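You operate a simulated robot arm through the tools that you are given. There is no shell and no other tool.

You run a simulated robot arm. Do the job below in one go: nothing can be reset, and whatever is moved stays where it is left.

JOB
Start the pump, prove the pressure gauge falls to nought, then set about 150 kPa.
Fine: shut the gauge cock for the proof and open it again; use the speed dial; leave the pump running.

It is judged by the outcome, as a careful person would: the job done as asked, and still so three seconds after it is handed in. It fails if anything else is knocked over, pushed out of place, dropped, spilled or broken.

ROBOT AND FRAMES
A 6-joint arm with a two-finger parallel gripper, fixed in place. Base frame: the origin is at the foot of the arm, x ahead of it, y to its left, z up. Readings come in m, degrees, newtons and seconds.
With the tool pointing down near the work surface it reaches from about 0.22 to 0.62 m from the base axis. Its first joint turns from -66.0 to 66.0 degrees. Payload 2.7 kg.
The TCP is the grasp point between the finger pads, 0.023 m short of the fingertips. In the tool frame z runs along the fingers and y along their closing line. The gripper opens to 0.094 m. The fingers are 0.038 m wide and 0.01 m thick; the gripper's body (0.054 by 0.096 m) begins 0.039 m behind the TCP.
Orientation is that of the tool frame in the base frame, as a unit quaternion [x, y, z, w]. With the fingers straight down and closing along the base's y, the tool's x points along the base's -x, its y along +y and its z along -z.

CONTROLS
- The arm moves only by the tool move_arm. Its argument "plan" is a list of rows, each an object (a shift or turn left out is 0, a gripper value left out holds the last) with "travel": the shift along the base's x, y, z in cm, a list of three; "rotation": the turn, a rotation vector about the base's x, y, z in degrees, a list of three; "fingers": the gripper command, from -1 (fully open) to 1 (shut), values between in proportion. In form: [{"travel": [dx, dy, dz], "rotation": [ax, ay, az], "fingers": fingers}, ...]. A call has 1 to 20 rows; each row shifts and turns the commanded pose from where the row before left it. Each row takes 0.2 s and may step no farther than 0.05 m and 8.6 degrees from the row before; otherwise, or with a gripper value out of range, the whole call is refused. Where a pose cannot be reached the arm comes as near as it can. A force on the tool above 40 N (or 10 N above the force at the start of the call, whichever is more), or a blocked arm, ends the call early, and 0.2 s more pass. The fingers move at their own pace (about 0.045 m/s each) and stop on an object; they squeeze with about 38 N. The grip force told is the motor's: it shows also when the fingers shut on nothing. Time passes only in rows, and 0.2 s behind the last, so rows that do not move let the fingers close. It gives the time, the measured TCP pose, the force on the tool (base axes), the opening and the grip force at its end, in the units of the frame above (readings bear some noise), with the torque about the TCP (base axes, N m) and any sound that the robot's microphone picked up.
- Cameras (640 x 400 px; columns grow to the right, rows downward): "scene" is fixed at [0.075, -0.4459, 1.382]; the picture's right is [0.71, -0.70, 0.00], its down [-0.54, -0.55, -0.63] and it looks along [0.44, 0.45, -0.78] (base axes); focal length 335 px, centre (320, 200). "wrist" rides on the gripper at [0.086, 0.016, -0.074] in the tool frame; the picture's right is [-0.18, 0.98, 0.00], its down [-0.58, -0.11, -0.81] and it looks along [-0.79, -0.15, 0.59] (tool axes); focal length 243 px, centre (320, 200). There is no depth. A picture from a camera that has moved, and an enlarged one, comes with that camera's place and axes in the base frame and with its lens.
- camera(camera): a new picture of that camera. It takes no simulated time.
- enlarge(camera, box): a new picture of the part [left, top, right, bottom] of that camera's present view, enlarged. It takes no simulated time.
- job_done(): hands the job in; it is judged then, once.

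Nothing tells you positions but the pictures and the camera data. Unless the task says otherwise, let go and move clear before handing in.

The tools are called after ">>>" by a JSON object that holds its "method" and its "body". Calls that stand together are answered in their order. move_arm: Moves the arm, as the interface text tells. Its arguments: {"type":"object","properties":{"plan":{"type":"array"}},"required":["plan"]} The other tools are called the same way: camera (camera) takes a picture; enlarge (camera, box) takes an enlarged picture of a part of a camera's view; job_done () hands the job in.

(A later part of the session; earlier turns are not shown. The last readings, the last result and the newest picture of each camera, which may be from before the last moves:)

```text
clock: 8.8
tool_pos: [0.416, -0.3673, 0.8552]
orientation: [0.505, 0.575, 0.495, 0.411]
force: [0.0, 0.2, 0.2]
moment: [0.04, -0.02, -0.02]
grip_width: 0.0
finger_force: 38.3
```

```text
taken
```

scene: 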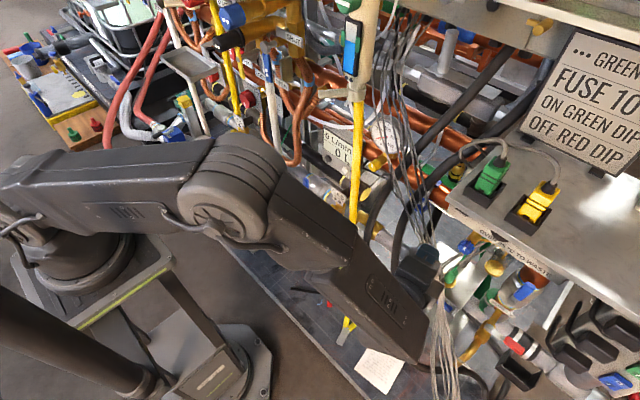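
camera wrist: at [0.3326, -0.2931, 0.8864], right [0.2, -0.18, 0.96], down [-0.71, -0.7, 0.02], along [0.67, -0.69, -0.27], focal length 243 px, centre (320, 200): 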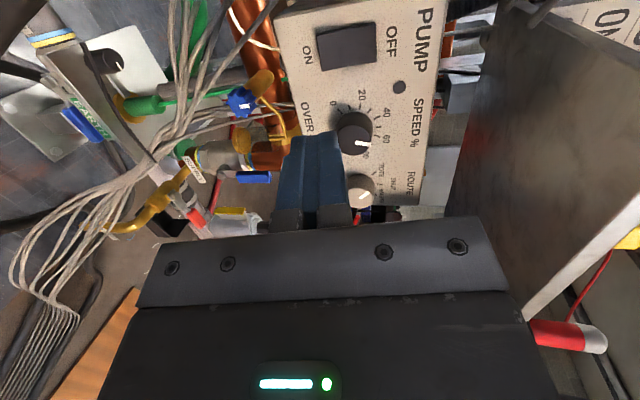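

Now I have a clear view of the PUMP panel. I'll enlarge it to read the rocker and the dial.

>>> {"method": "enlarge", "body": {"camera": "wrist", "box": [270, 0, 450, 112]}}

>>> {"method": "enlarge", "body": {"camera": "wrist", "box": [300, 70, 440, 210]}}

>>> {"method": "enlarge", "body": {"camera": "scene", "box": [340, 200, 500, 400]}}

```text
3.56 times, centred on (360, 56) of wrist
camera zoom: at [0.3326, -0.2931, 0.8864], right [0.2, -0.18, 0.96], down [-0.71, -0.7, 0.02], along [0.67, -0.69, -0.27], focal length 863 px, centre (178, 712)
```

zoom: 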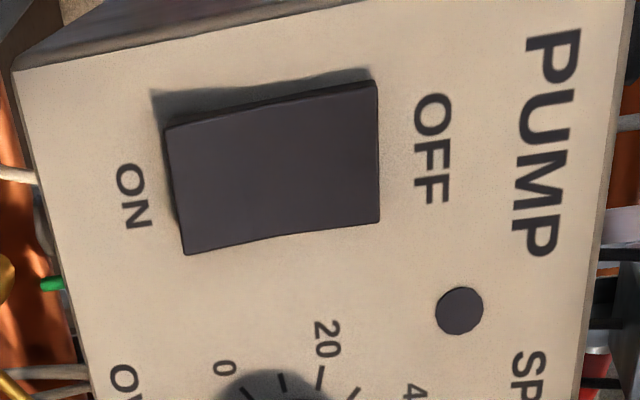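

```text
2.86 times, centred on (370, 140) of wrist
camera zoom: at [0.3326, -0.2931, 0.8864], right [0.2, -0.18, 0.96], down [-0.71, -0.7, 0.02], along [0.67, -0.69, -0.27], focal length 693 px, centre (177, 371)
```

zoom: 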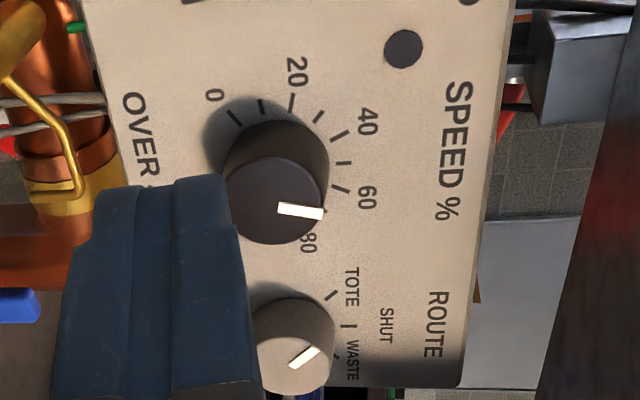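

```text
2.00 times, centred on (420, 300) of scene
camera zoom: at [0.075, -0.4459, 1.382], right [0.71, -0.7, 0.0], down [-0.54, -0.55, -0.63], along [0.44, 0.45, -0.78], focal length 670 px, centre (120, 0)
```

zoom: 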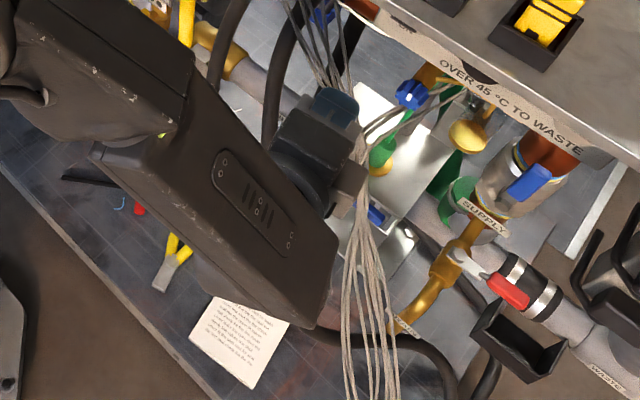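

The dial pointer reads roughly 55–58 % and the rocker's ON (lower) end stands proud at about [0.59, -0.357, 0.828]. I'll move the closed fingertips up to just short of it.

>>> {"method": "move_arm", "body": {"plan": [{"travel": [4.0, 0.2, -0.7]}, {"travel": [4.0, 0.2, -0.7]}, {"travel": [3.5, 0.2, -0.7]}]}}

>>> {"method": "camera", "body": {"camera": "wrist"}}

>>> {"method": "enlarge", "body": {"camera": "wrist", "box": [240, 80, 400, 240]}}

>>> {"method": "camera", "body": {"camera": "scene"}}

```text
clock: 9.6
tool_pos: [0.5269, -0.3593, 0.834]
orientation: [0.504, 0.576, 0.496, 0.41]
force: [-0.1, -0.2, -0.1]
moment: [0.01, 0.02, 0.02]
grip_width: 0.0004
finger_force: 37.7
```

```text
taken
camera wrist: at [0.4444, -0.2855, 0.8644], right [0.2, -0.18, 0.96], down [-0.71, -0.7, 0.01], along [0.67, -0.69, -0.27], focal length 243 px, centre (320, 200)
```

wrist: 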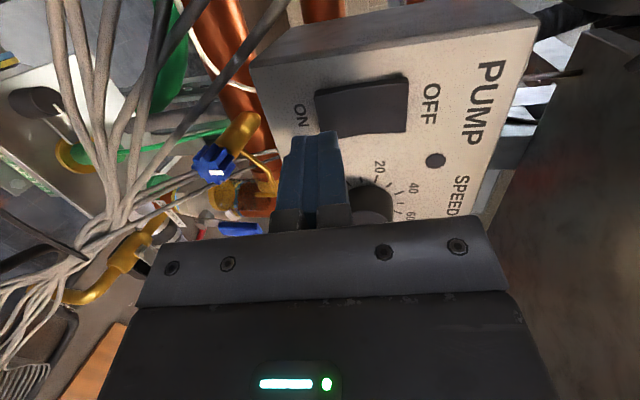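

```text
2.50 times, centred on (320, 160) of wrist
camera zoom: at [0.4444, -0.2855, 0.8644], right [0.2, -0.18, 0.96], down [-0.71, -0.7, 0.01], along [0.67, -0.69, -0.27], focal length 606 px, centre (320, 300)
```

zoom: 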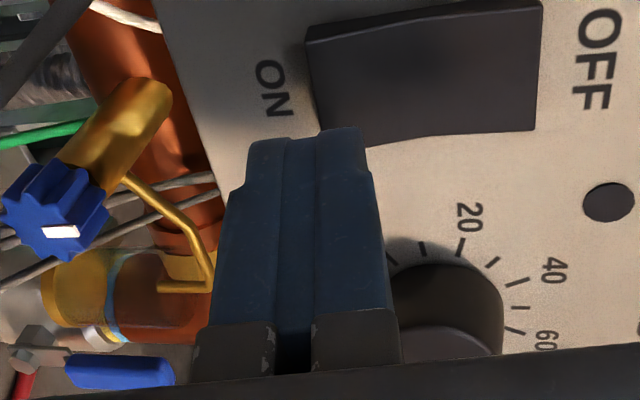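

```text
taken
```

scene: 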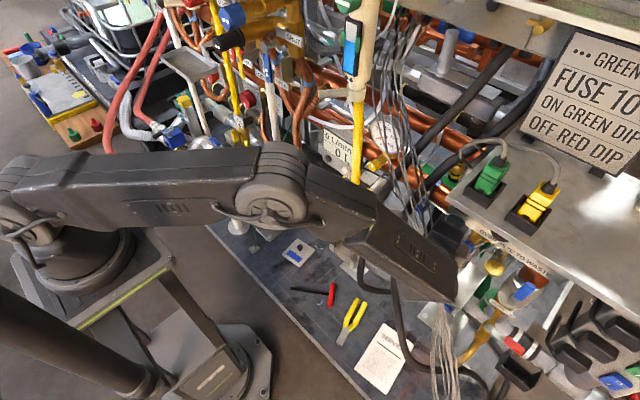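

The tip sits at about [0.549, -0.356, 0.830], directly in front of the rocker's ON end. I'll press straight in with small steps.

>>> {"method": "move_arm", "body": {"plan": [{"travel": [3.5, 0, 0]}, {"travel": [0.5, 0, 0]}, {"travel": [0.4, 0, 0]}]}}

>>> {"method": "enlarge", "body": {"camera": "wrist", "box": [240, 60, 440, 240]}}

>>> {"method": "enlarge", "body": {"camera": "scene", "box": [340, 80, 460, 170]}}

```text
clock: 10.0
tool_pos: [0.5552, -0.3598, 0.8305]
orientation: [0.502, 0.578, 0.499, 0.408]
force: [-23.4, 9.1, 10.6]
moment: [-0.09, -0.4, 0.04]
grip_width: 0.0001
finger_force: 38.0
stopped in row 2: the force on the tool passed its limit at 183 N (the readings are from after the stop); the commanded pose is now the measured one
```

```text
2.22 times, centred on (340, 150) of wrist
camera zoom: at [0.4714, -0.2875, 0.8625], right [0.2, -0.18, 0.96], down [-0.71, -0.71, 0.01], along [0.68, -0.68, -0.27], focal length 539 px, centre (276, 311)
```

zoom: 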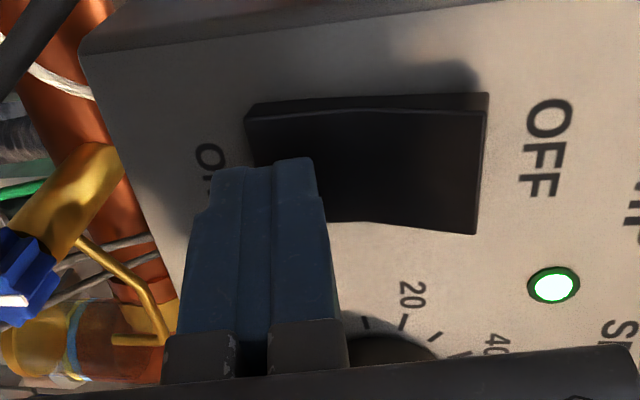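

```text
4.44 times, centred on (400, 125) of scene
camera zoom: at [0.0742, -0.4456, 1.3821], right [0.71, -0.7, 0.0], down [-0.54, -0.55, -0.63], along [0.44, 0.45, -0.78], focal length 1489 px, centre (-36, 533)
```

zoom: 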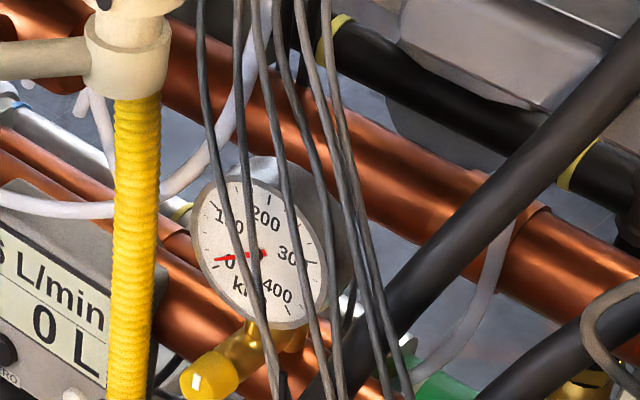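

The rocker has tipped to ON and the lamp is green. The contact was harder than I wanted (183 N peak), so I'll go slower from now on. I back off gently and check the gauge.

>>> {"method": "move_arm", "body": {"plan": [{"travel": [-1.0, 0, 0]}, {"travel": [-3.0, 0, 0.3]}, {"travel": [-3.0, 0, 0.3]}, {}]}}

>>> {"method": "camera", "body": {"camera": "wrist"}}

>>> {"method": "enlarge", "body": {"camera": "scene", "box": [340, 80, 460, 170]}}

>>> {"method": "camera", "body": {"camera": "scene"}}

```text
clock: 11.0
tool_pos: [0.4852, -0.3608, 0.8367]
orientation: [0.504, 0.577, 0.497, 0.407]
force: [0.2, 0.3, 1.3]
moment: [0.02, -0.01, -0.03]
grip_width: 0.0002
finger_force: 38.3
```

```text
taken
camera wrist: at [0.4026, -0.2869, 0.8688], right [0.2, -0.18, 0.96], down [-0.71, -0.7, 0.02], along [0.68, -0.69, -0.27], focal length 243 px, centre (320, 200)
```

wrist: 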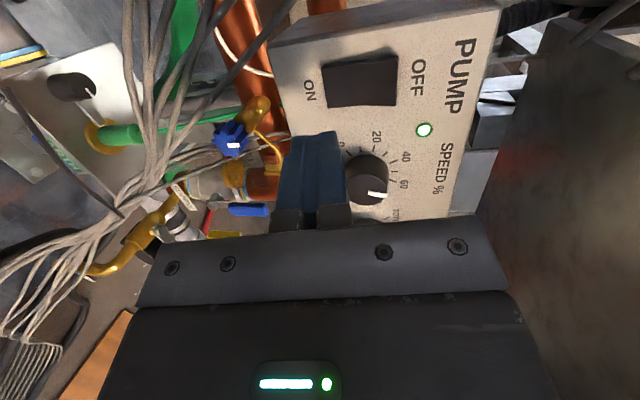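

```text
4.44 times, centred on (400, 125) of scene
camera zoom: at [0.0749, -0.4459, 1.382], right [0.71, -0.7, 0.0], down [-0.54, -0.55, -0.63], along [0.44, 0.45, -0.78], focal length 1489 px, centre (-36, 533)
```

zoom: 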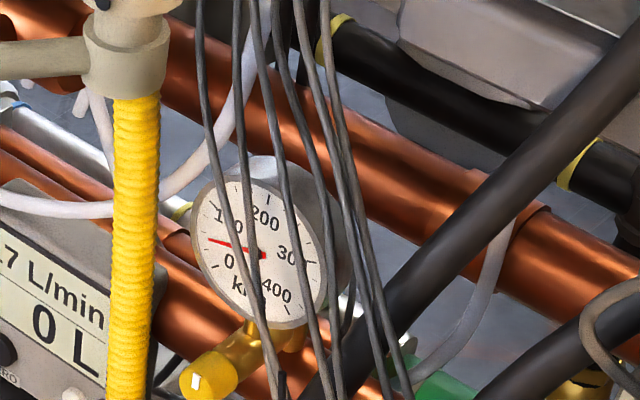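

```text
taken
```

scene: 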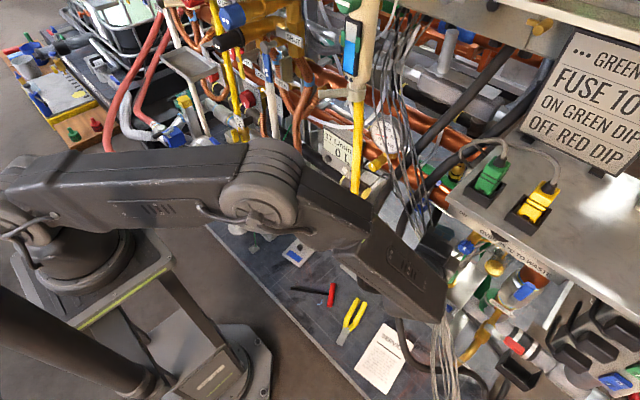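

The pump is running: the flow meter shows about 17 L/min and the gauge has climbed to about 50 kPa, so the cock is open. I'll retreat, level and straighten the tool, and move across to in front of the gauge cock.

>>> {"method": "move_arm", "body": {"plan": [{"travel": [-4.0, 0, 0.2]}, {"travel": [-3.5, 1.0, 0.2]}, {"travel": [0, 3.5, -0.5], "rotation": [0, -5, 0]}, {"travel": [0, 4, -0.8], "rotation": [0, -5, 0]}, {"travel": [0, 4, -0.8], "rotation": [0, 0, -4.5]}, {"travel": [0, 4, -0.8], "rotation": [0, 0, -4.5]}]}}

>>> {"method": "camera", "body": {"camera": "wrist"}}

>>> {"method": "camera", "body": {"camera": "scene"}}

>>> {"method": "enlarge", "body": {"camera": "scene", "box": [340, 80, 460, 170]}}

```text
clock: 12.4
tool_pos: [0.4109, -0.1973, 0.8121]
orientation: [0.5, 0.502, 0.501, 0.498]
force: [0.2, 0.8, 0.4]
moment: [-0.02, 0.02, -0.03]
grip_width: 0.0002
finger_force: 37.8
```

```text
taken
camera wrist: at [0.3366, -0.1116, 0.8277], right [0.0, -0.18, 0.98], down [-0.8, -0.58, -0.11], along [0.59, -0.79, -0.15], focal length 243 px, centre (320, 200)
```

wrist: 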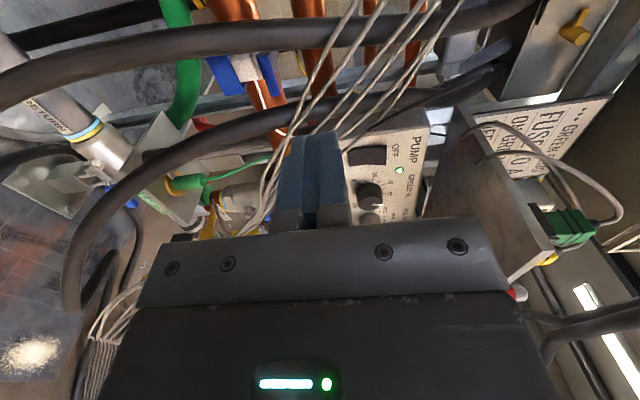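

```text
taken
```

scene: 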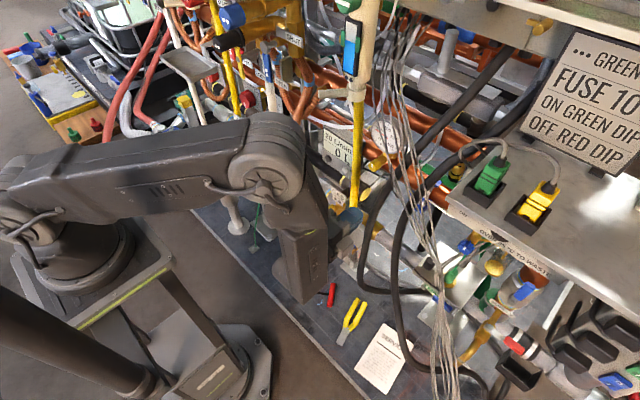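

```text
4.44 times, centred on (400, 125) of scene
camera zoom: at [0.0749, -0.4459, 1.382], right [0.71, -0.7, 0.0], down [-0.54, -0.55, -0.63], along [0.44, 0.45, -0.78], focal length 1489 px, centre (-36, 533)
```

zoom: 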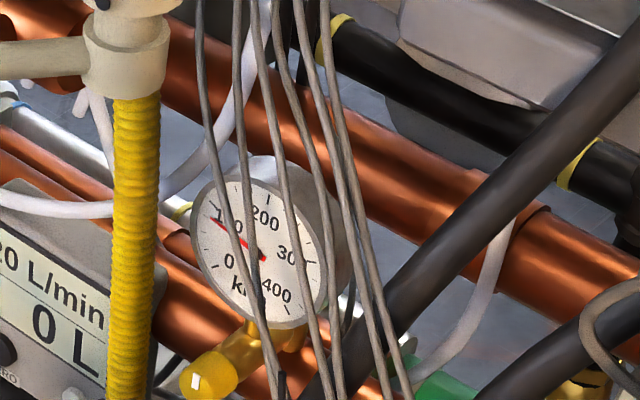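

The gauge has risen to about 90–95 kPa at 20 L/min. I take the cock knob's end to be at [0.60, -0.106, 0.761], about 3 cm across, with the gauge rim close above it. I'll roll the tool so the fingers close along y and line up in front with the fingers part open.

>>> {"method": "move_arm", "body": {"plan": [{"travel": [0.2, 0.83, -0.46], "rotation": [-8.18, 0, 0], "fingers": -0.3}, {"travel": [0.2, 0.83, -0.46], "rotation": [-8.18, 0, 0]}, {"travel": [0.2, 0.83, -0.46], "rotation": [-8.18, 0, 0]}, {"travel": [0.2, 0.83, -0.46], "rotation": [-8.18, 0, 0]}, {"travel": [0.2, 0.83, -0.46], "rotation": [-8.18, 0, 0]}, {"travel": [0.2, 0.83, -0.46], "rotation": [-8.18, 0, 0]}, {"travel": [0.2, 0.83, -0.46], "rotation": [-8.18, 0, 0]}, {"travel": [0.2, 0.83, -0.46], "rotation": [-8.18, 0, 0]}, {"travel": [0.2, 0.83, -0.46], "rotation": [-8.18, 0, 0]}, {"travel": [0.2, 0.83, -0.46], "rotation": [-8.18, 0, 0]}, {"travel": [0.2, 0.83, -0.46], "rotation": [-8.18, 0, 0]}]}}

>>> {"method": "camera", "body": {"camera": "wrist"}}

>>> {"method": "camera", "body": {"camera": "scene"}}

>>> {"method": "enlarge", "body": {"camera": "scene", "box": [320, 90, 440, 230]}}

```text
clock: 14.8
tool_pos: [0.4309, -0.1142, 0.7666]
orientation: [0.071, 0.706, 0.07, 0.701]
force: [0.0, -0.1, 0.1]
moment: [0.03, -0.02, -0.01]
grip_width: 0.0611
finger_force: 0.2
out of reach, approached as far as the arm can: row 10, 11
```

```text
taken
camera wrist: at [0.356, -0.0816, 0.6862], right [0.0, 0.93, 0.38], down [-0.8, -0.22, 0.55], along [0.6, -0.3, 0.74], focal length 243 px, centre (320, 200)
```

wrist: 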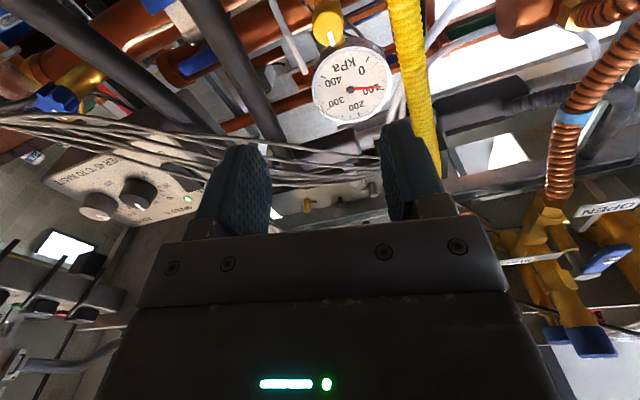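

```text
taken
```

scene: 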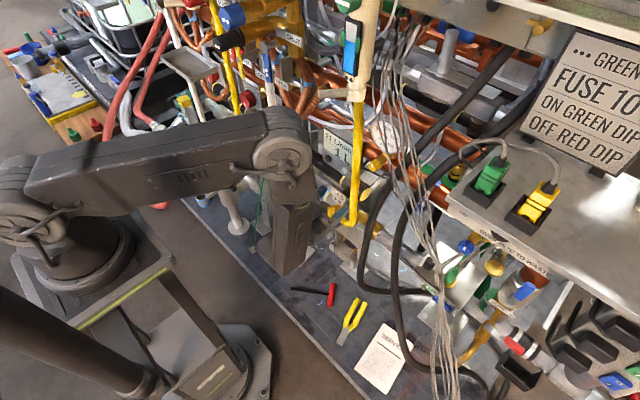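

```text
2.86 times, centred on (380, 160) of scene
camera zoom: at [0.075, -0.4459, 1.382], right [0.71, -0.7, 0.0], down [-0.54, -0.55, -0.63], along [0.44, 0.45, -0.78], focal length 957 px, centre (149, 314)
```

zoom: 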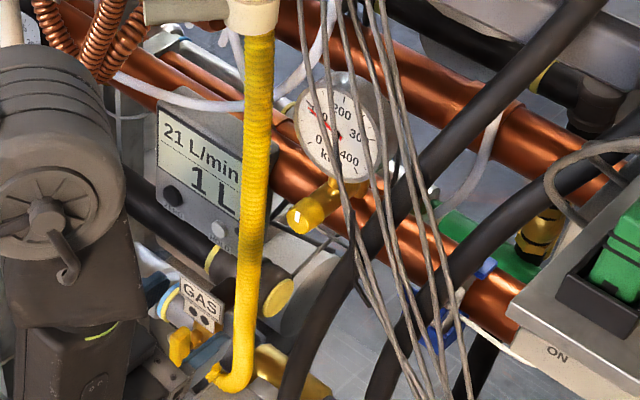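

The roll stopped at about 78° (joint limit), which is good enough, and this view from below shows both the gauge (about 100 kPa) and the yellow cock knob. I'll enlarge to see its mark and surroundings.

>>> {"method": "enlarge", "body": {"camera": "wrist", "box": [260, 0, 440, 140]}}

>>> {"method": "enlarge", "body": {"camera": "wrist", "box": [290, 0, 370, 50]}}

>>> {"method": "enlarge", "body": {"camera": "scene", "box": [350, 130, 410, 170]}}

>>> {"method": "enlarge", "body": {"camera": "wrist", "box": [40, 130, 220, 240]}}

```text
2.86 times, centred on (350, 70) of wrist
camera zoom: at [0.356, -0.0816, 0.6862], right [0.0, 0.93, 0.38], down [-0.8, -0.22, 0.55], along [0.6, -0.3, 0.74], focal length 693 px, centre (234, 571)
```

zoom: 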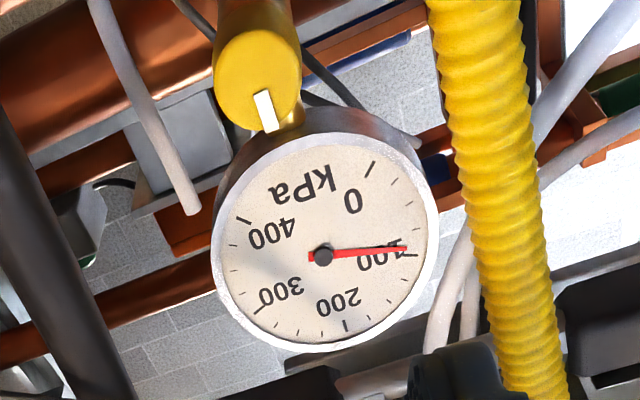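

```text
8.00 times, centred on (330, 25) of wrist
camera zoom: at [0.356, -0.0816, 0.6862], right [0.0, 0.93, 0.38], down [-0.8, -0.22, 0.55], along [0.6, -0.3, 0.74], focal length 1941 px, centre (240, 1600)
```

zoom: 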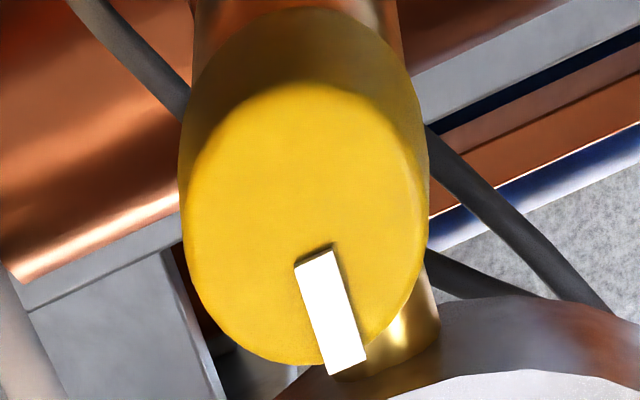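

```text
10.00 times, centred on (380, 150) of scene
camera zoom: at [0.075, -0.4459, 1.382], right [0.71, -0.7, 0.0], down [-0.54, -0.55, -0.63], along [0.44, 0.45, -0.78], focal length 3350 px, centre (-280, 700)
```

zoom: 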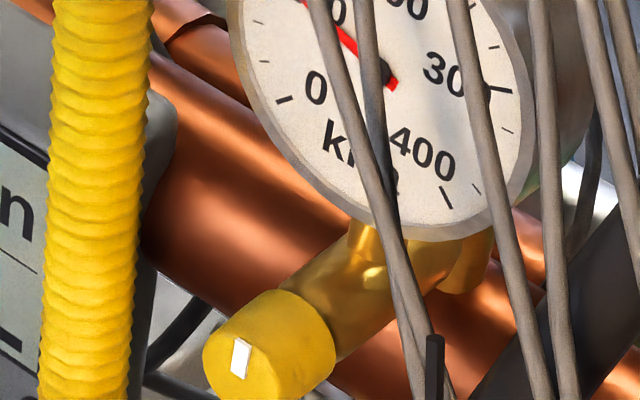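

```text
3.56 times, centred on (130, 185) of wrist
camera zoom: at [0.356, -0.0816, 0.6862], right [0.0, 0.93, 0.38], down [-0.8, -0.22, 0.55], along [0.6, -0.3, 0.74], focal length 863 px, centre (996, 253)
```

zoom: 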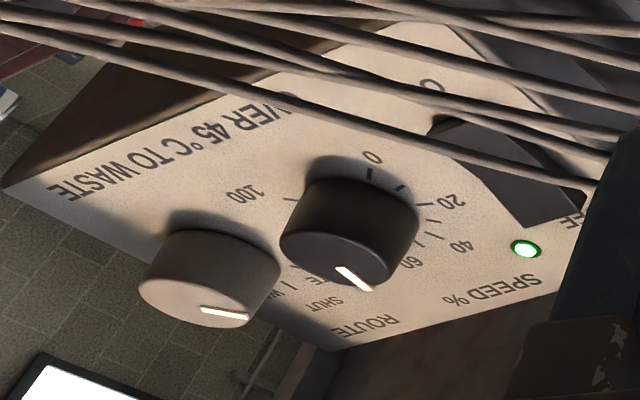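

The gauge sits at about 98 kPa at the present dial setting. The cock's white pointer points up at the gauge (open); the knob end is at [0.597, -0.105, 0.763], 27 mm across and about 28 mm long, with the gauge face further back at x ≈ 0.628. I'll come off the roll limit a little and line up precisely.

>>> {"method": "move_arm", "body": {"plan": [{"rotation": [8, 0, 0]}, {"rotation": [8, 0, 0]}, {}]}}

```text
clock: 15.6
tool_pos: [0.431, -0.1138, 0.7682]
orientation: [0.168, 0.689, 0.169, 0.684]
force: [0.1, -0.4, 0.0]
moment: [-0.01, -0.02, 0.02]
grip_width: 0.0611
finger_force: 0.1
```

The commanded pose equals the measured one now, with about 62° of roll. I'll advance partway toward the knob, correcting y and z, and check.

>>> {"method": "move_arm", "body": {"plan": [{"travel": [3.5, 0.45, -0.25]}, {"travel": [3.5, 0.45, -0.25]}, {"travel": [2.5, 0, 0]}, {}]}}

>>> {"method": "camera", "body": {"camera": "wrist"}}

>>> {"method": "enlarge", "body": {"camera": "scene", "box": [320, 110, 420, 190]}}

>>> {"method": "camera", "body": {"camera": "scene"}}

```text
clock: 16.6
tool_pos: [0.5275, -0.1048, 0.763]
orientation: [0.168, 0.689, 0.168, 0.684]
force: [-0.3, 0.8, 0.2]
moment: [0.0, 0.0, 0.01]
grip_width: 0.061
finger_force: 0.1
```

```text
taken
camera wrist: at [0.4525, -0.0515, 0.6951], right [0.0, 0.79, 0.62], down [-0.8, -0.37, 0.47], along [0.6, -0.5, 0.63], focal length 243 px, centre (320, 200)
```

wrist: 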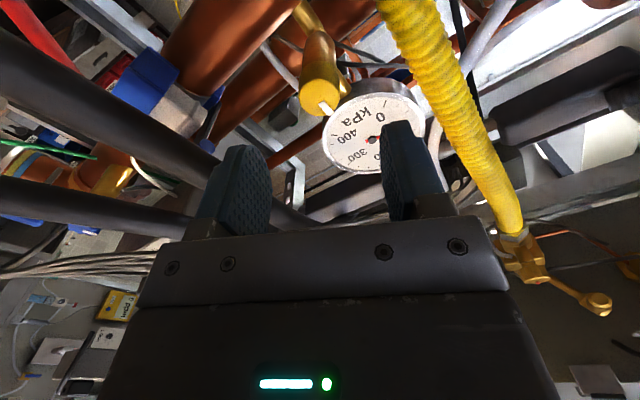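

```text
5.00 times, centred on (370, 150) of scene
camera zoom: at [0.075, -0.4459, 1.382], right [0.71, -0.7, 0.0], down [-0.54, -0.55, -0.63], along [0.44, 0.45, -0.78], focal length 1675 px, centre (70, 450)
```

zoom: 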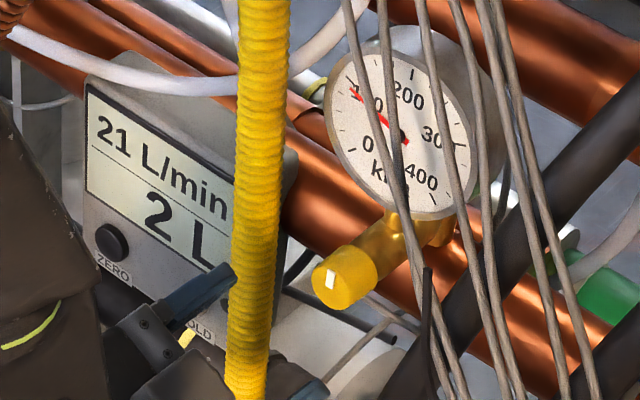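

```text
taken
```

scene: 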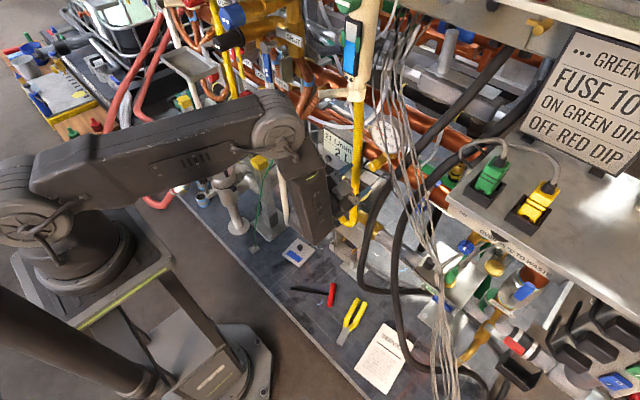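

I want to be sure how the yellow hose sits relative to the fingers before going further, so I'll zoom in there.

>>> {"method": "enlarge", "body": {"camera": "scene", "box": [325, 155, 395, 215]}}

>>> {"method": "enlarge", "body": {"camera": "wrist", "box": [240, 0, 440, 200]}}

>>> {"method": "enlarge", "body": {"camera": "wrist", "box": [360, 0, 640, 330]}}

```text
6.67 times, centred on (360, 185) of scene
camera zoom: at [0.075, -0.4459, 1.382], right [0.71, -0.7, 0.0], down [-0.54, -0.55, -0.63], along [0.44, 0.45, -0.78], focal length 2234 px, centre (53, 300)
```

zoom: 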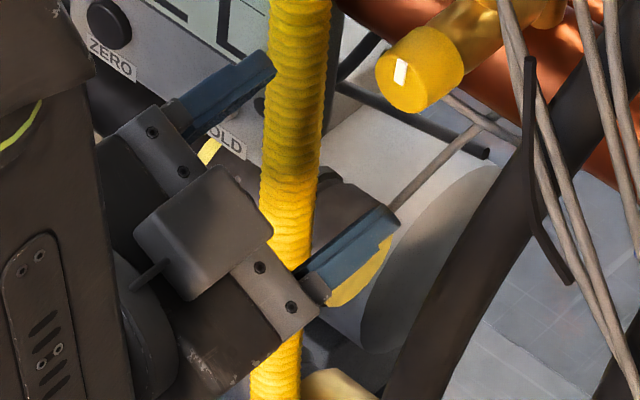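

```text
2.00 times, centred on (340, 100) of wrist
camera zoom: at [0.4525, -0.0515, 0.6951], right [0.0, 0.79, 0.62], down [-0.8, -0.37, 0.47], along [0.6, -0.5, 0.63], focal length 485 px, centre (280, 400)
```

zoom: 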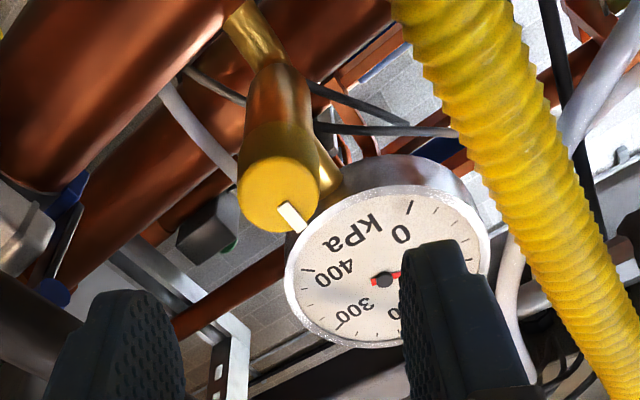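

```text
1.21 times, centred on (500, 165) of wrist
camera zoom: at [0.4525, -0.0515, 0.6951], right [0.0, 0.79, 0.62], down [-0.8, -0.37, 0.47], along [0.6, -0.5, 0.63], focal length 294 px, centre (102, 242)
```

zoom: 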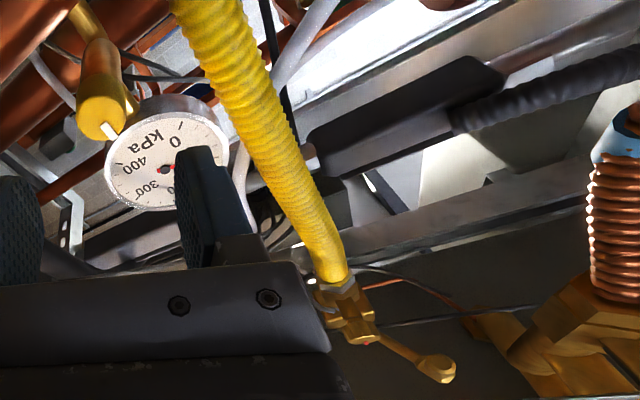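

The gripper passes in front of the hose, which stands at about [0.62, -0.04, 0.77]; I'll narrow the opening to about 46 mm to keep clear of it. The knob end is confirmed at [0.597, -0.105, 0.761], so I slide the fingers over it slowly.

>>> {"method": "move_arm", "body": {"plan": [{"fingers": 0.02}, {}, {"travel": [2.0, 0, -0.1]}, {"travel": [2.0, 0, -0.1]}, {"travel": [1.2, 0, 0]}, {"travel": [1.0, 0, 0]}]}}

>>> {"method": "camera", "body": {"camera": "wrist"}}

>>> {"method": "enlarge", "body": {"camera": "scene", "box": [325, 125, 415, 205]}}

>>> {"method": "enlarge", "body": {"camera": "wrist", "box": [220, 60, 440, 220]}}

```text
clock: 18.0
tool_pos: [0.5868, -0.1072, 0.7599]
orientation: [0.168, 0.689, 0.168, 0.684]
force: [1.9, -0.8, 0.7]
moment: [0.04, -0.04, 0.0]
grip_width: 0.0464
finger_force: 0.1
```

```text
taken
camera wrist: at [0.5132, -0.0529, 0.6922], right [0.0, 0.79, 0.62], down [-0.8, -0.37, 0.47], along [0.6, -0.5, 0.63], focal length 243 px, centre (320, 200)
```

wrist: 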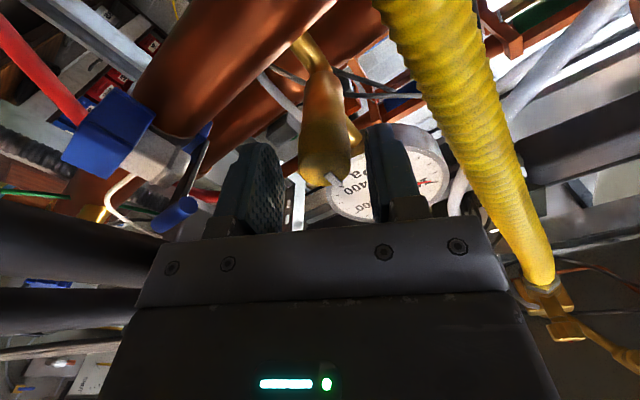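

```text
5.00 times, centred on (370, 165) of scene
camera zoom: at [0.075, -0.4459, 1.382], right [0.71, -0.7, 0.0], down [-0.54, -0.55, -0.63], along [0.44, 0.45, -0.78], focal length 1675 px, centre (70, 375)
```

zoom: 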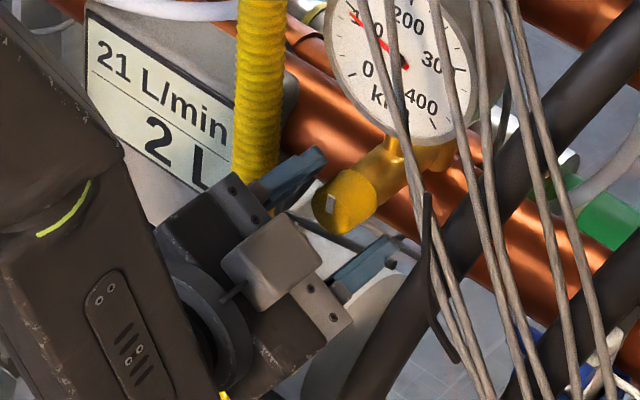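

```text
2.50 times, centred on (330, 140) of wrist
camera zoom: at [0.5132, -0.0529, 0.6922], right [0.0, 0.79, 0.62], down [-0.8, -0.37, 0.47], along [0.6, -0.5, 0.63], focal length 606 px, centre (295, 350)
```

zoom: 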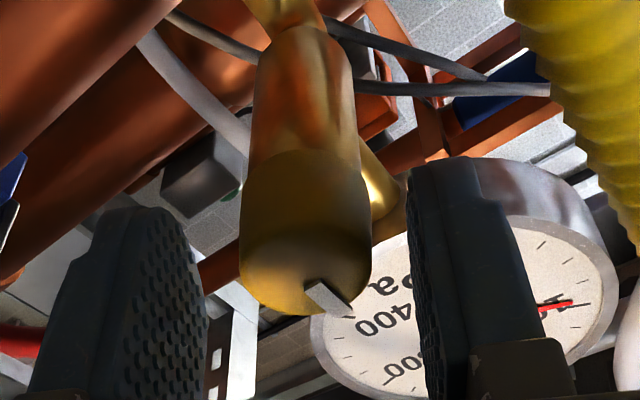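

The knob is centred between the fingers. I move in another half centimetre and close on it.

>>> {"method": "move_arm", "body": {"plan": [{"travel": [0.5, 0, 0]}, {"fingers": 1}, {}, {}, {}]}}

>>> {"method": "enlarge", "body": {"camera": "wrist", "box": [220, 60, 440, 220]}}

>>> {"method": "enlarge", "body": {"camera": "scene", "box": [325, 85, 425, 205]}}

```text
clock: 19.2
tool_pos: [0.5928, -0.1044, 0.7621]
orientation: [0.166, 0.689, 0.17, 0.685]
force: [-2.4, 18.1, 8.1]
moment: [-0.02, -0.7, -0.27]
grip_width: 0.0274
finger_force: 45.1
```

```text
2.50 times, centred on (330, 140) of wrist
camera zoom: at [0.5175, -0.0513, 0.6926], right [0.0, 0.79, 0.62], down [-0.8, -0.37, 0.47], along [0.6, -0.49, 0.63], focal length 606 px, centre (295, 350)
```

zoom: 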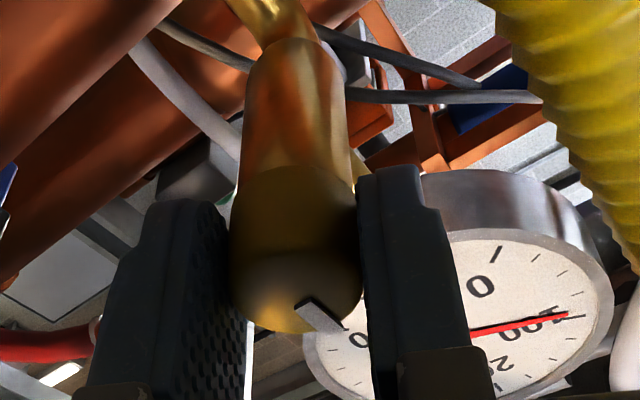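

```text
3.33 times, centred on (375, 145) of scene
camera zoom: at [0.0748, -0.4455, 1.3821], right [0.71, -0.7, 0.0], down [-0.54, -0.55, -0.63], along [0.44, 0.45, -0.78], focal length 1117 px, centre (137, 383)
```

zoom: 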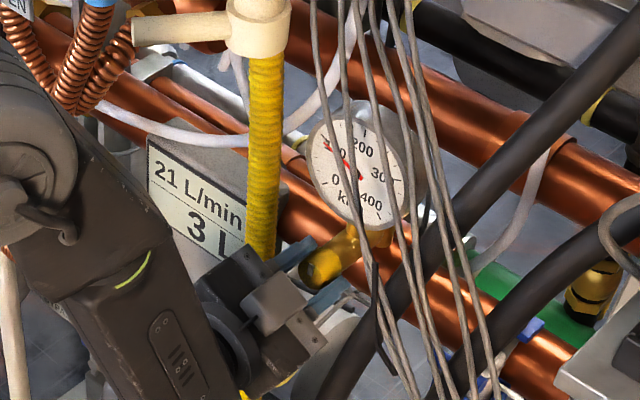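

The grip is firm at 27 mm. The tool force shows I'm a touch off centre toward -y, so I'll relieve that before turning.

>>> {"method": "move_arm", "body": {"plan": [{"travel": [0, 0.2, 0.1]}, {}]}}

```text
clock: 19.8
tool_pos: [0.5938, -0.1047, 0.7622]
orientation: [0.169, 0.689, 0.167, 0.684]
force: [4.9, 4.8, 3.7]
moment: [-0.02, 0.43, 0.66]
grip_width: 0.0277
finger_force: 44.7
```

Forces are low now. I'll turn clockwise (positive about x) a little and check the torque and pointer.

>>> {"method": "move_arm", "body": {"plan": [{"rotation": [6, 0, 0]}, {"rotation": [6, 0, 0]}, {}]}}

>>> {"method": "enlarge", "body": {"camera": "wrist", "box": [220, 60, 440, 220]}}

```text
clock: 20.6
tool_pos: [0.5933, -0.105, 0.7616]
orientation: [0.239, 0.667, 0.24, 0.663]
force: [-12.9, 1.8, 13.0]
moment: [0.0, 0.44, 0.51]
grip_width: 0.0272
finger_force: 45.2
```

```text
2.50 times, centred on (330, 140) of wrist
camera zoom: at [0.5177, -0.0376, 0.7057], right [0.0, 0.64, 0.77], down [-0.8, -0.46, 0.38], along [0.6, -0.62, 0.51], focal length 606 px, centre (295, 350)
```

zoom: 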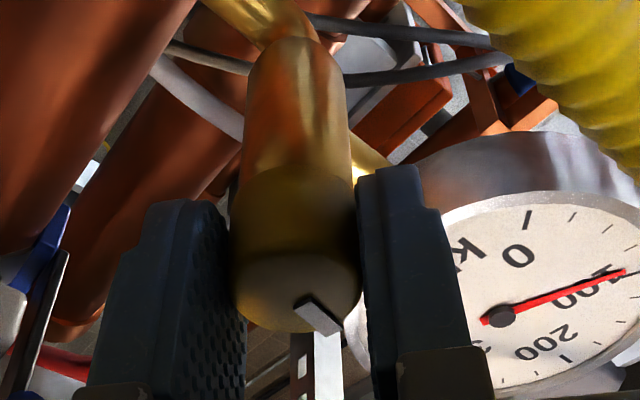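

The knob turns freely with the gripper, clockwise. I'll continue toward 90°.

>>> {"method": "move_arm", "body": {"plan": [{"rotation": [7.8, 0, 0]}, {"rotation": [7.8, 0, 0]}, {"rotation": [7.8, 0, 0]}, {"rotation": [7.8, 0, 0]}, {"rotation": [7.8, 0, 0]}, {}]}}

>>> {"method": "enlarge", "body": {"camera": "scene", "box": [325, 85, 425, 205]}}

>>> {"method": "camera", "body": {"camera": "wrist"}}

```text
clock: 22.0
tool_pos: [0.593, -0.1043, 0.7621]
orientation: [0.446, 0.548, 0.449, 0.546]
force: [-18.9, -0.1, 21.0]
moment: [-0.01, 0.14, -0.15]
grip_width: 0.0273
finger_force: 45.3
```

```text
3.33 times, centred on (375, 145) of scene
camera zoom: at [0.0742, -0.4458, 1.3821], right [0.71, -0.7, 0.0], down [-0.54, -0.55, -0.63], along [0.44, 0.45, -0.78], focal length 1117 px, centre (137, 383)
```

zoom: 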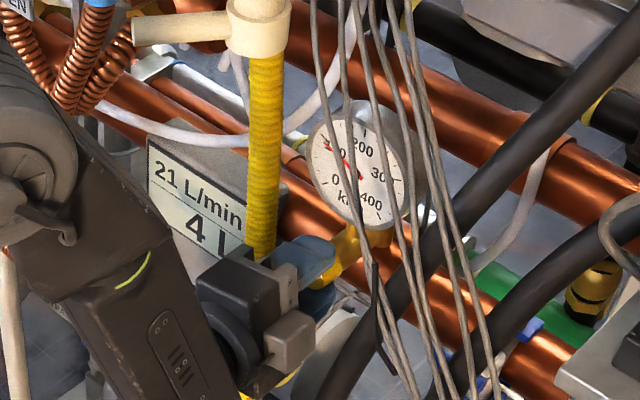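

```text
taken
camera wrist: at [0.5176, -0.0173, 0.7606], right [0.0, 0.01, 1.0], down [-0.8, -0.6, 0.01], along [0.6, -0.8, 0.01], focal length 243 px, centre (320, 200)
```

wrist: 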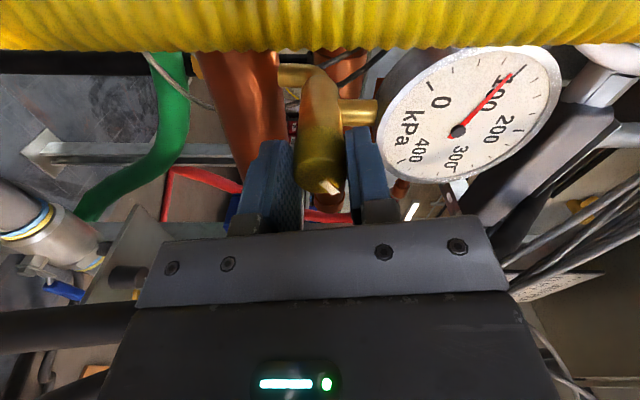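

Half way (about 51°); the gauge still reads about 100 kPa. I relieve a small side force and continue to 90°.

>>> {"method": "move_arm", "body": {"plan": [{"travel": [-0.15, 0, 0.15]}, {"rotation": [7.8, 0, 0]}, {"rotation": [7.8, 0, 0]}, {"rotation": [7.8, 0, 0]}, {"rotation": [7.8, 0, 0]}, {}]}}

>>> {"method": "enlarge", "body": {"camera": "scene", "box": [325, 85, 425, 205]}}

>>> {"method": "camera", "body": {"camera": "wrist"}}

```text
clock: 23.4
tool_pos: [0.5919, -0.1036, 0.7621]
orientation: [0.577, 0.408, 0.58, 0.406]
force: [32.5, -7.1, -7.7]
moment: [0.0, 0.16, -0.33]
grip_width: 0.0275
finger_force: 45.0
```

```text
3.33 times, centred on (375, 145) of scene
camera zoom: at [0.0758, -0.4461, 1.3819], right [0.71, -0.7, 0.0], down [-0.54, -0.55, -0.63], along [0.44, 0.45, -0.78], focal length 1117 px, centre (137, 383)
```

zoom: 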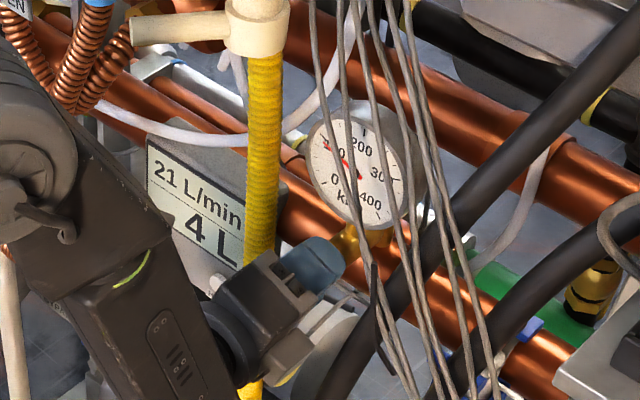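

```text
taken
camera wrist: at [0.5175, -0.0291, 0.8067], right [0.0, -0.51, 0.86], down [-0.8, -0.51, -0.3], along [0.59, -0.69, -0.41], focal length 243 px, centre (320, 200)
```

wrist: 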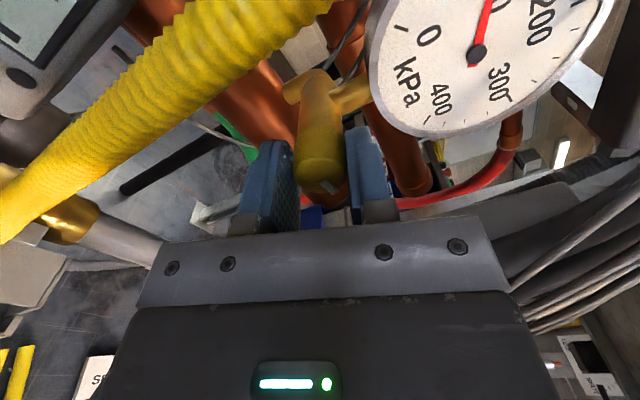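

About 82° turned, gauge unchanged so far. I take off the axial pull and finish the turn to 90°.

>>> {"method": "move_arm", "body": {"plan": [{"travel": [0.09, 0, 0]}, {"rotation": [4, 0, 0]}, {"rotation": [4, 0, 0]}, {}, {}, {}]}}

>>> {"method": "enlarge", "body": {"camera": "scene", "box": [325, 85, 425, 205]}}

>>> {"method": "enlarge", "body": {"camera": "wrist", "box": [220, 0, 640, 240]}}

```text
clock: 24.8
tool_pos: [0.5922, -0.1047, 0.7619]
orientation: [0.603, 0.368, 0.607, 0.364]
force: [9.4, -7.0, -3.7]
moment: [-0.58, -0.41, 0.81]
grip_width: 0.0274
finger_force: 44.2
```

```text
3.33 times, centred on (375, 145) of scene
camera zoom: at [0.0752, -0.446, 1.3819], right [0.71, -0.7, 0.0], down [-0.54, -0.55, -0.63], along [0.44, 0.45, -0.78], focal length 1117 px, centre (137, 383)
```

zoom: 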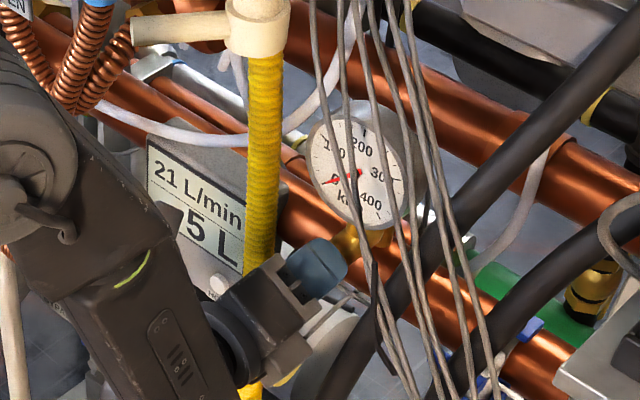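

```text
1.52 times, centred on (430, 120) of wrist
camera zoom: at [0.5172, -0.036, 0.817], right [0.0, -0.62, 0.78], down [-0.8, -0.47, -0.37], along [0.6, -0.63, -0.5], focal length 370 px, centre (152, 322)
```

zoom: 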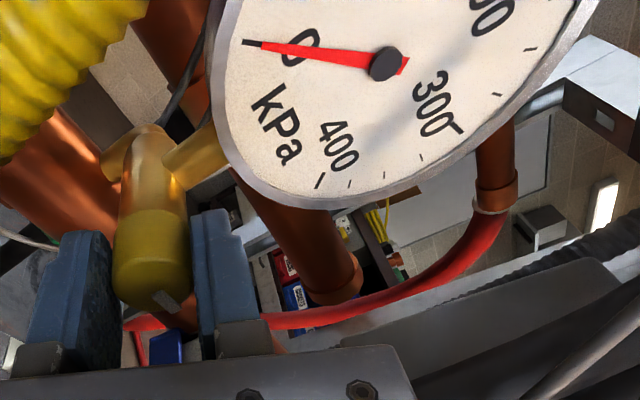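

With the cock shut the gauge has dropped to the 0 mark while the pump still runs at 21 L/min. I'll hold a moment to confirm it rests at nought.

>>> {"method": "move_arm", "body": {"plan": [{}, {}, {}, {}, {}]}}

>>> {"method": "enlarge", "body": {"camera": "wrist", "box": [340, 0, 600, 140]}}

>>> {"method": "enlarge", "body": {"camera": "scene", "box": [350, 100, 420, 160]}}

```text
clock: 26.0
tool_pos: [0.5922, -0.1047, 0.7633]
orientation: [0.603, 0.368, 0.607, 0.364]
force: [6.5, -4.8, -4.6]
moment: [-0.49, -0.44, 0.64]
grip_width: 0.0272
finger_force: 44.8
```

```text
2.46 times, centred on (470, 70) of wrist
camera zoom: at [0.5173, -0.036, 0.817], right [0.0, -0.62, 0.78], down [-0.8, -0.47, -0.37], along [0.6, -0.63, -0.5], focal length 597 px, centre (-49, 520)
```

zoom: 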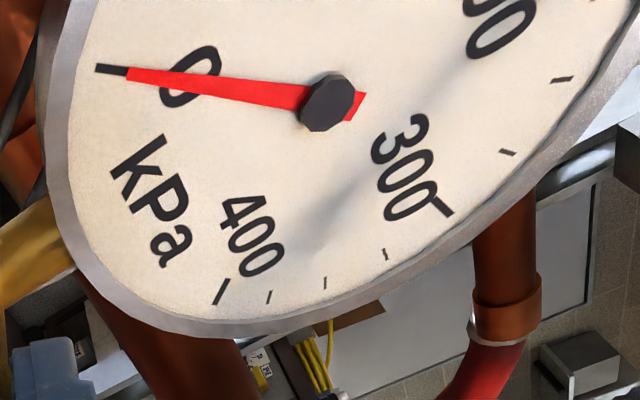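

```text
6.67 times, centred on (385, 130) of scene
camera zoom: at [0.0752, -0.446, 1.3819], right [0.71, -0.7, 0.0], down [-0.54, -0.55, -0.63], along [0.44, 0.45, -0.78], focal length 2234 px, centre (-113, 667)
```

zoom: 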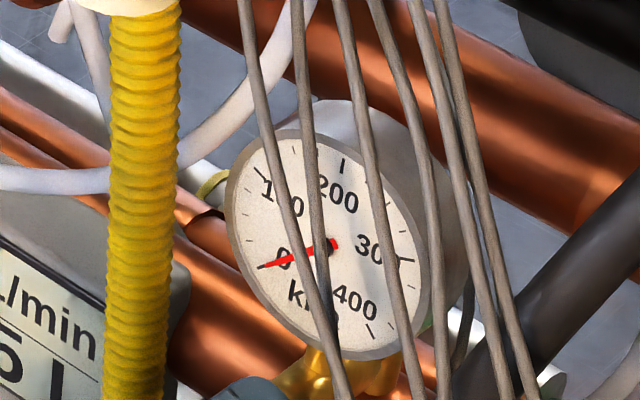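

The needle rests exactly on 0, so the proof is done. Now I turn the cock back open, anticlockwise, in two halves with a force check between.

>>> {"method": "move_arm", "body": {"plan": [{"rotation": [-7.5, 0, 0]}, {"rotation": [-7.5, 0, 0]}, {"rotation": [-7.5, 0, 0]}, {"rotation": [-7.5, 0, 0]}, {"rotation": [-7.5, 0, 0]}, {}]}}

```text
clock: 27.4
tool_pos: [0.5918, -0.1044, 0.762]
orientation: [0.454, 0.543, 0.456, 0.539]
force: [-13.2, -2.9, -2.7]
moment: [0.01, -0.43, -0.37]
grip_width: 0.0274
finger_force: 44.9
```

>>> {"method": "move_arm", "body": {"plan": [{"travel": [-0.04, 0, 0], "rotation": [-7.5, 0, 0]}, {"rotation": [-7.5, 0, 0]}, {"rotation": [-7.5, 0, 0]}, {"rotation": [-7.5, 0, 0]}, {}]}}

>>> {"method": "enlarge", "body": {"camera": "wrist", "box": [220, 0, 640, 240]}}

```text
clock: 28.6
tool_pos: [0.5924, -0.1031, 0.7609]
orientation: [0.299, 0.643, 0.3, 0.638]
force: [-7.3, -3.8, -9.0]
moment: [0.01, -0.18, 0.03]
grip_width: 0.0276
finger_force: 45.4
```

```text
1.52 times, centred on (430, 120) of wrist
camera zoom: at [0.5173, -0.0281, 0.719], right [0.0, 0.49, 0.87], down [-0.8, -0.52, 0.29], along [0.6, -0.7, 0.39], focal length 370 px, centre (152, 322)
```

zoom: 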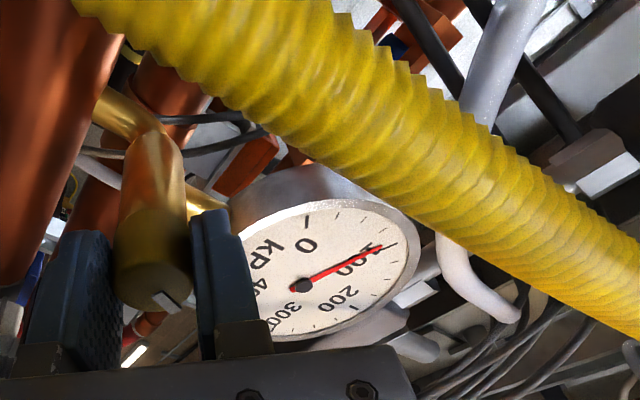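

The gauge is back at about 100 kPa. I finish the last 22.5° to bring the pointer fully up again.

>>> {"method": "move_arm", "body": {"plan": [{"rotation": [-7.5, 0, 0]}, {"rotation": [-7.5, 0, 0]}, {"rotation": [-7.5, 0, 0]}, {}]}}

>>> {"method": "enlarge", "body": {"camera": "wrist", "box": [220, 60, 440, 220]}}

>>> {"method": "enlarge", "body": {"camera": "scene", "box": [325, 85, 425, 205]}}

```text
clock: 29.6
tool_pos: [0.5913, -0.1053, 0.7613]
orientation: [0.17, 0.69, 0.169, 0.683]
force: [-9.3, -6.7, -16.5]
moment: [-0.02, -0.9, -0.38]
grip_width: 0.0274
finger_force: 45.2
```

```text
2.50 times, centred on (330, 140) of wrist
camera zoom: at [0.5172, -0.0505, 0.6929], right [0.0, 0.79, 0.62], down [-0.8, -0.37, 0.47], along [0.6, -0.5, 0.63], focal length 606 px, centre (295, 350)
```

zoom: 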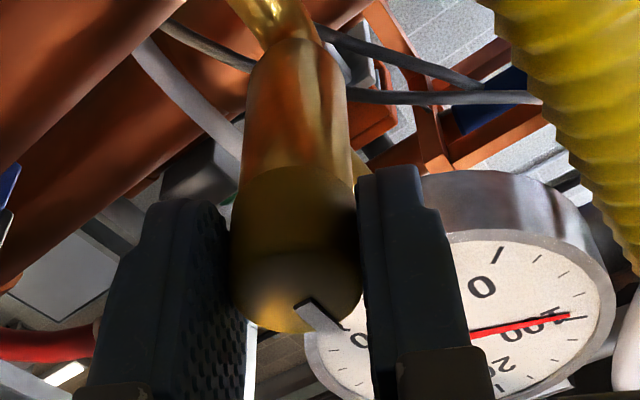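

```text
3.33 times, centred on (375, 145) of scene
camera zoom: at [0.075, -0.4461, 1.3819], right [0.71, -0.7, 0.0], down [-0.54, -0.55, -0.63], along [0.44, 0.45, -0.78], focal length 1117 px, centre (137, 383)
```

zoom: 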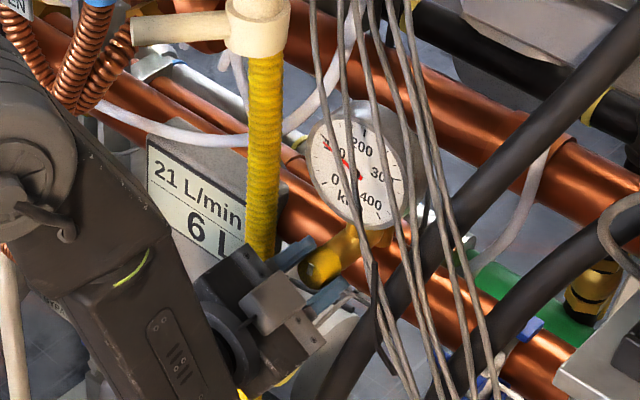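

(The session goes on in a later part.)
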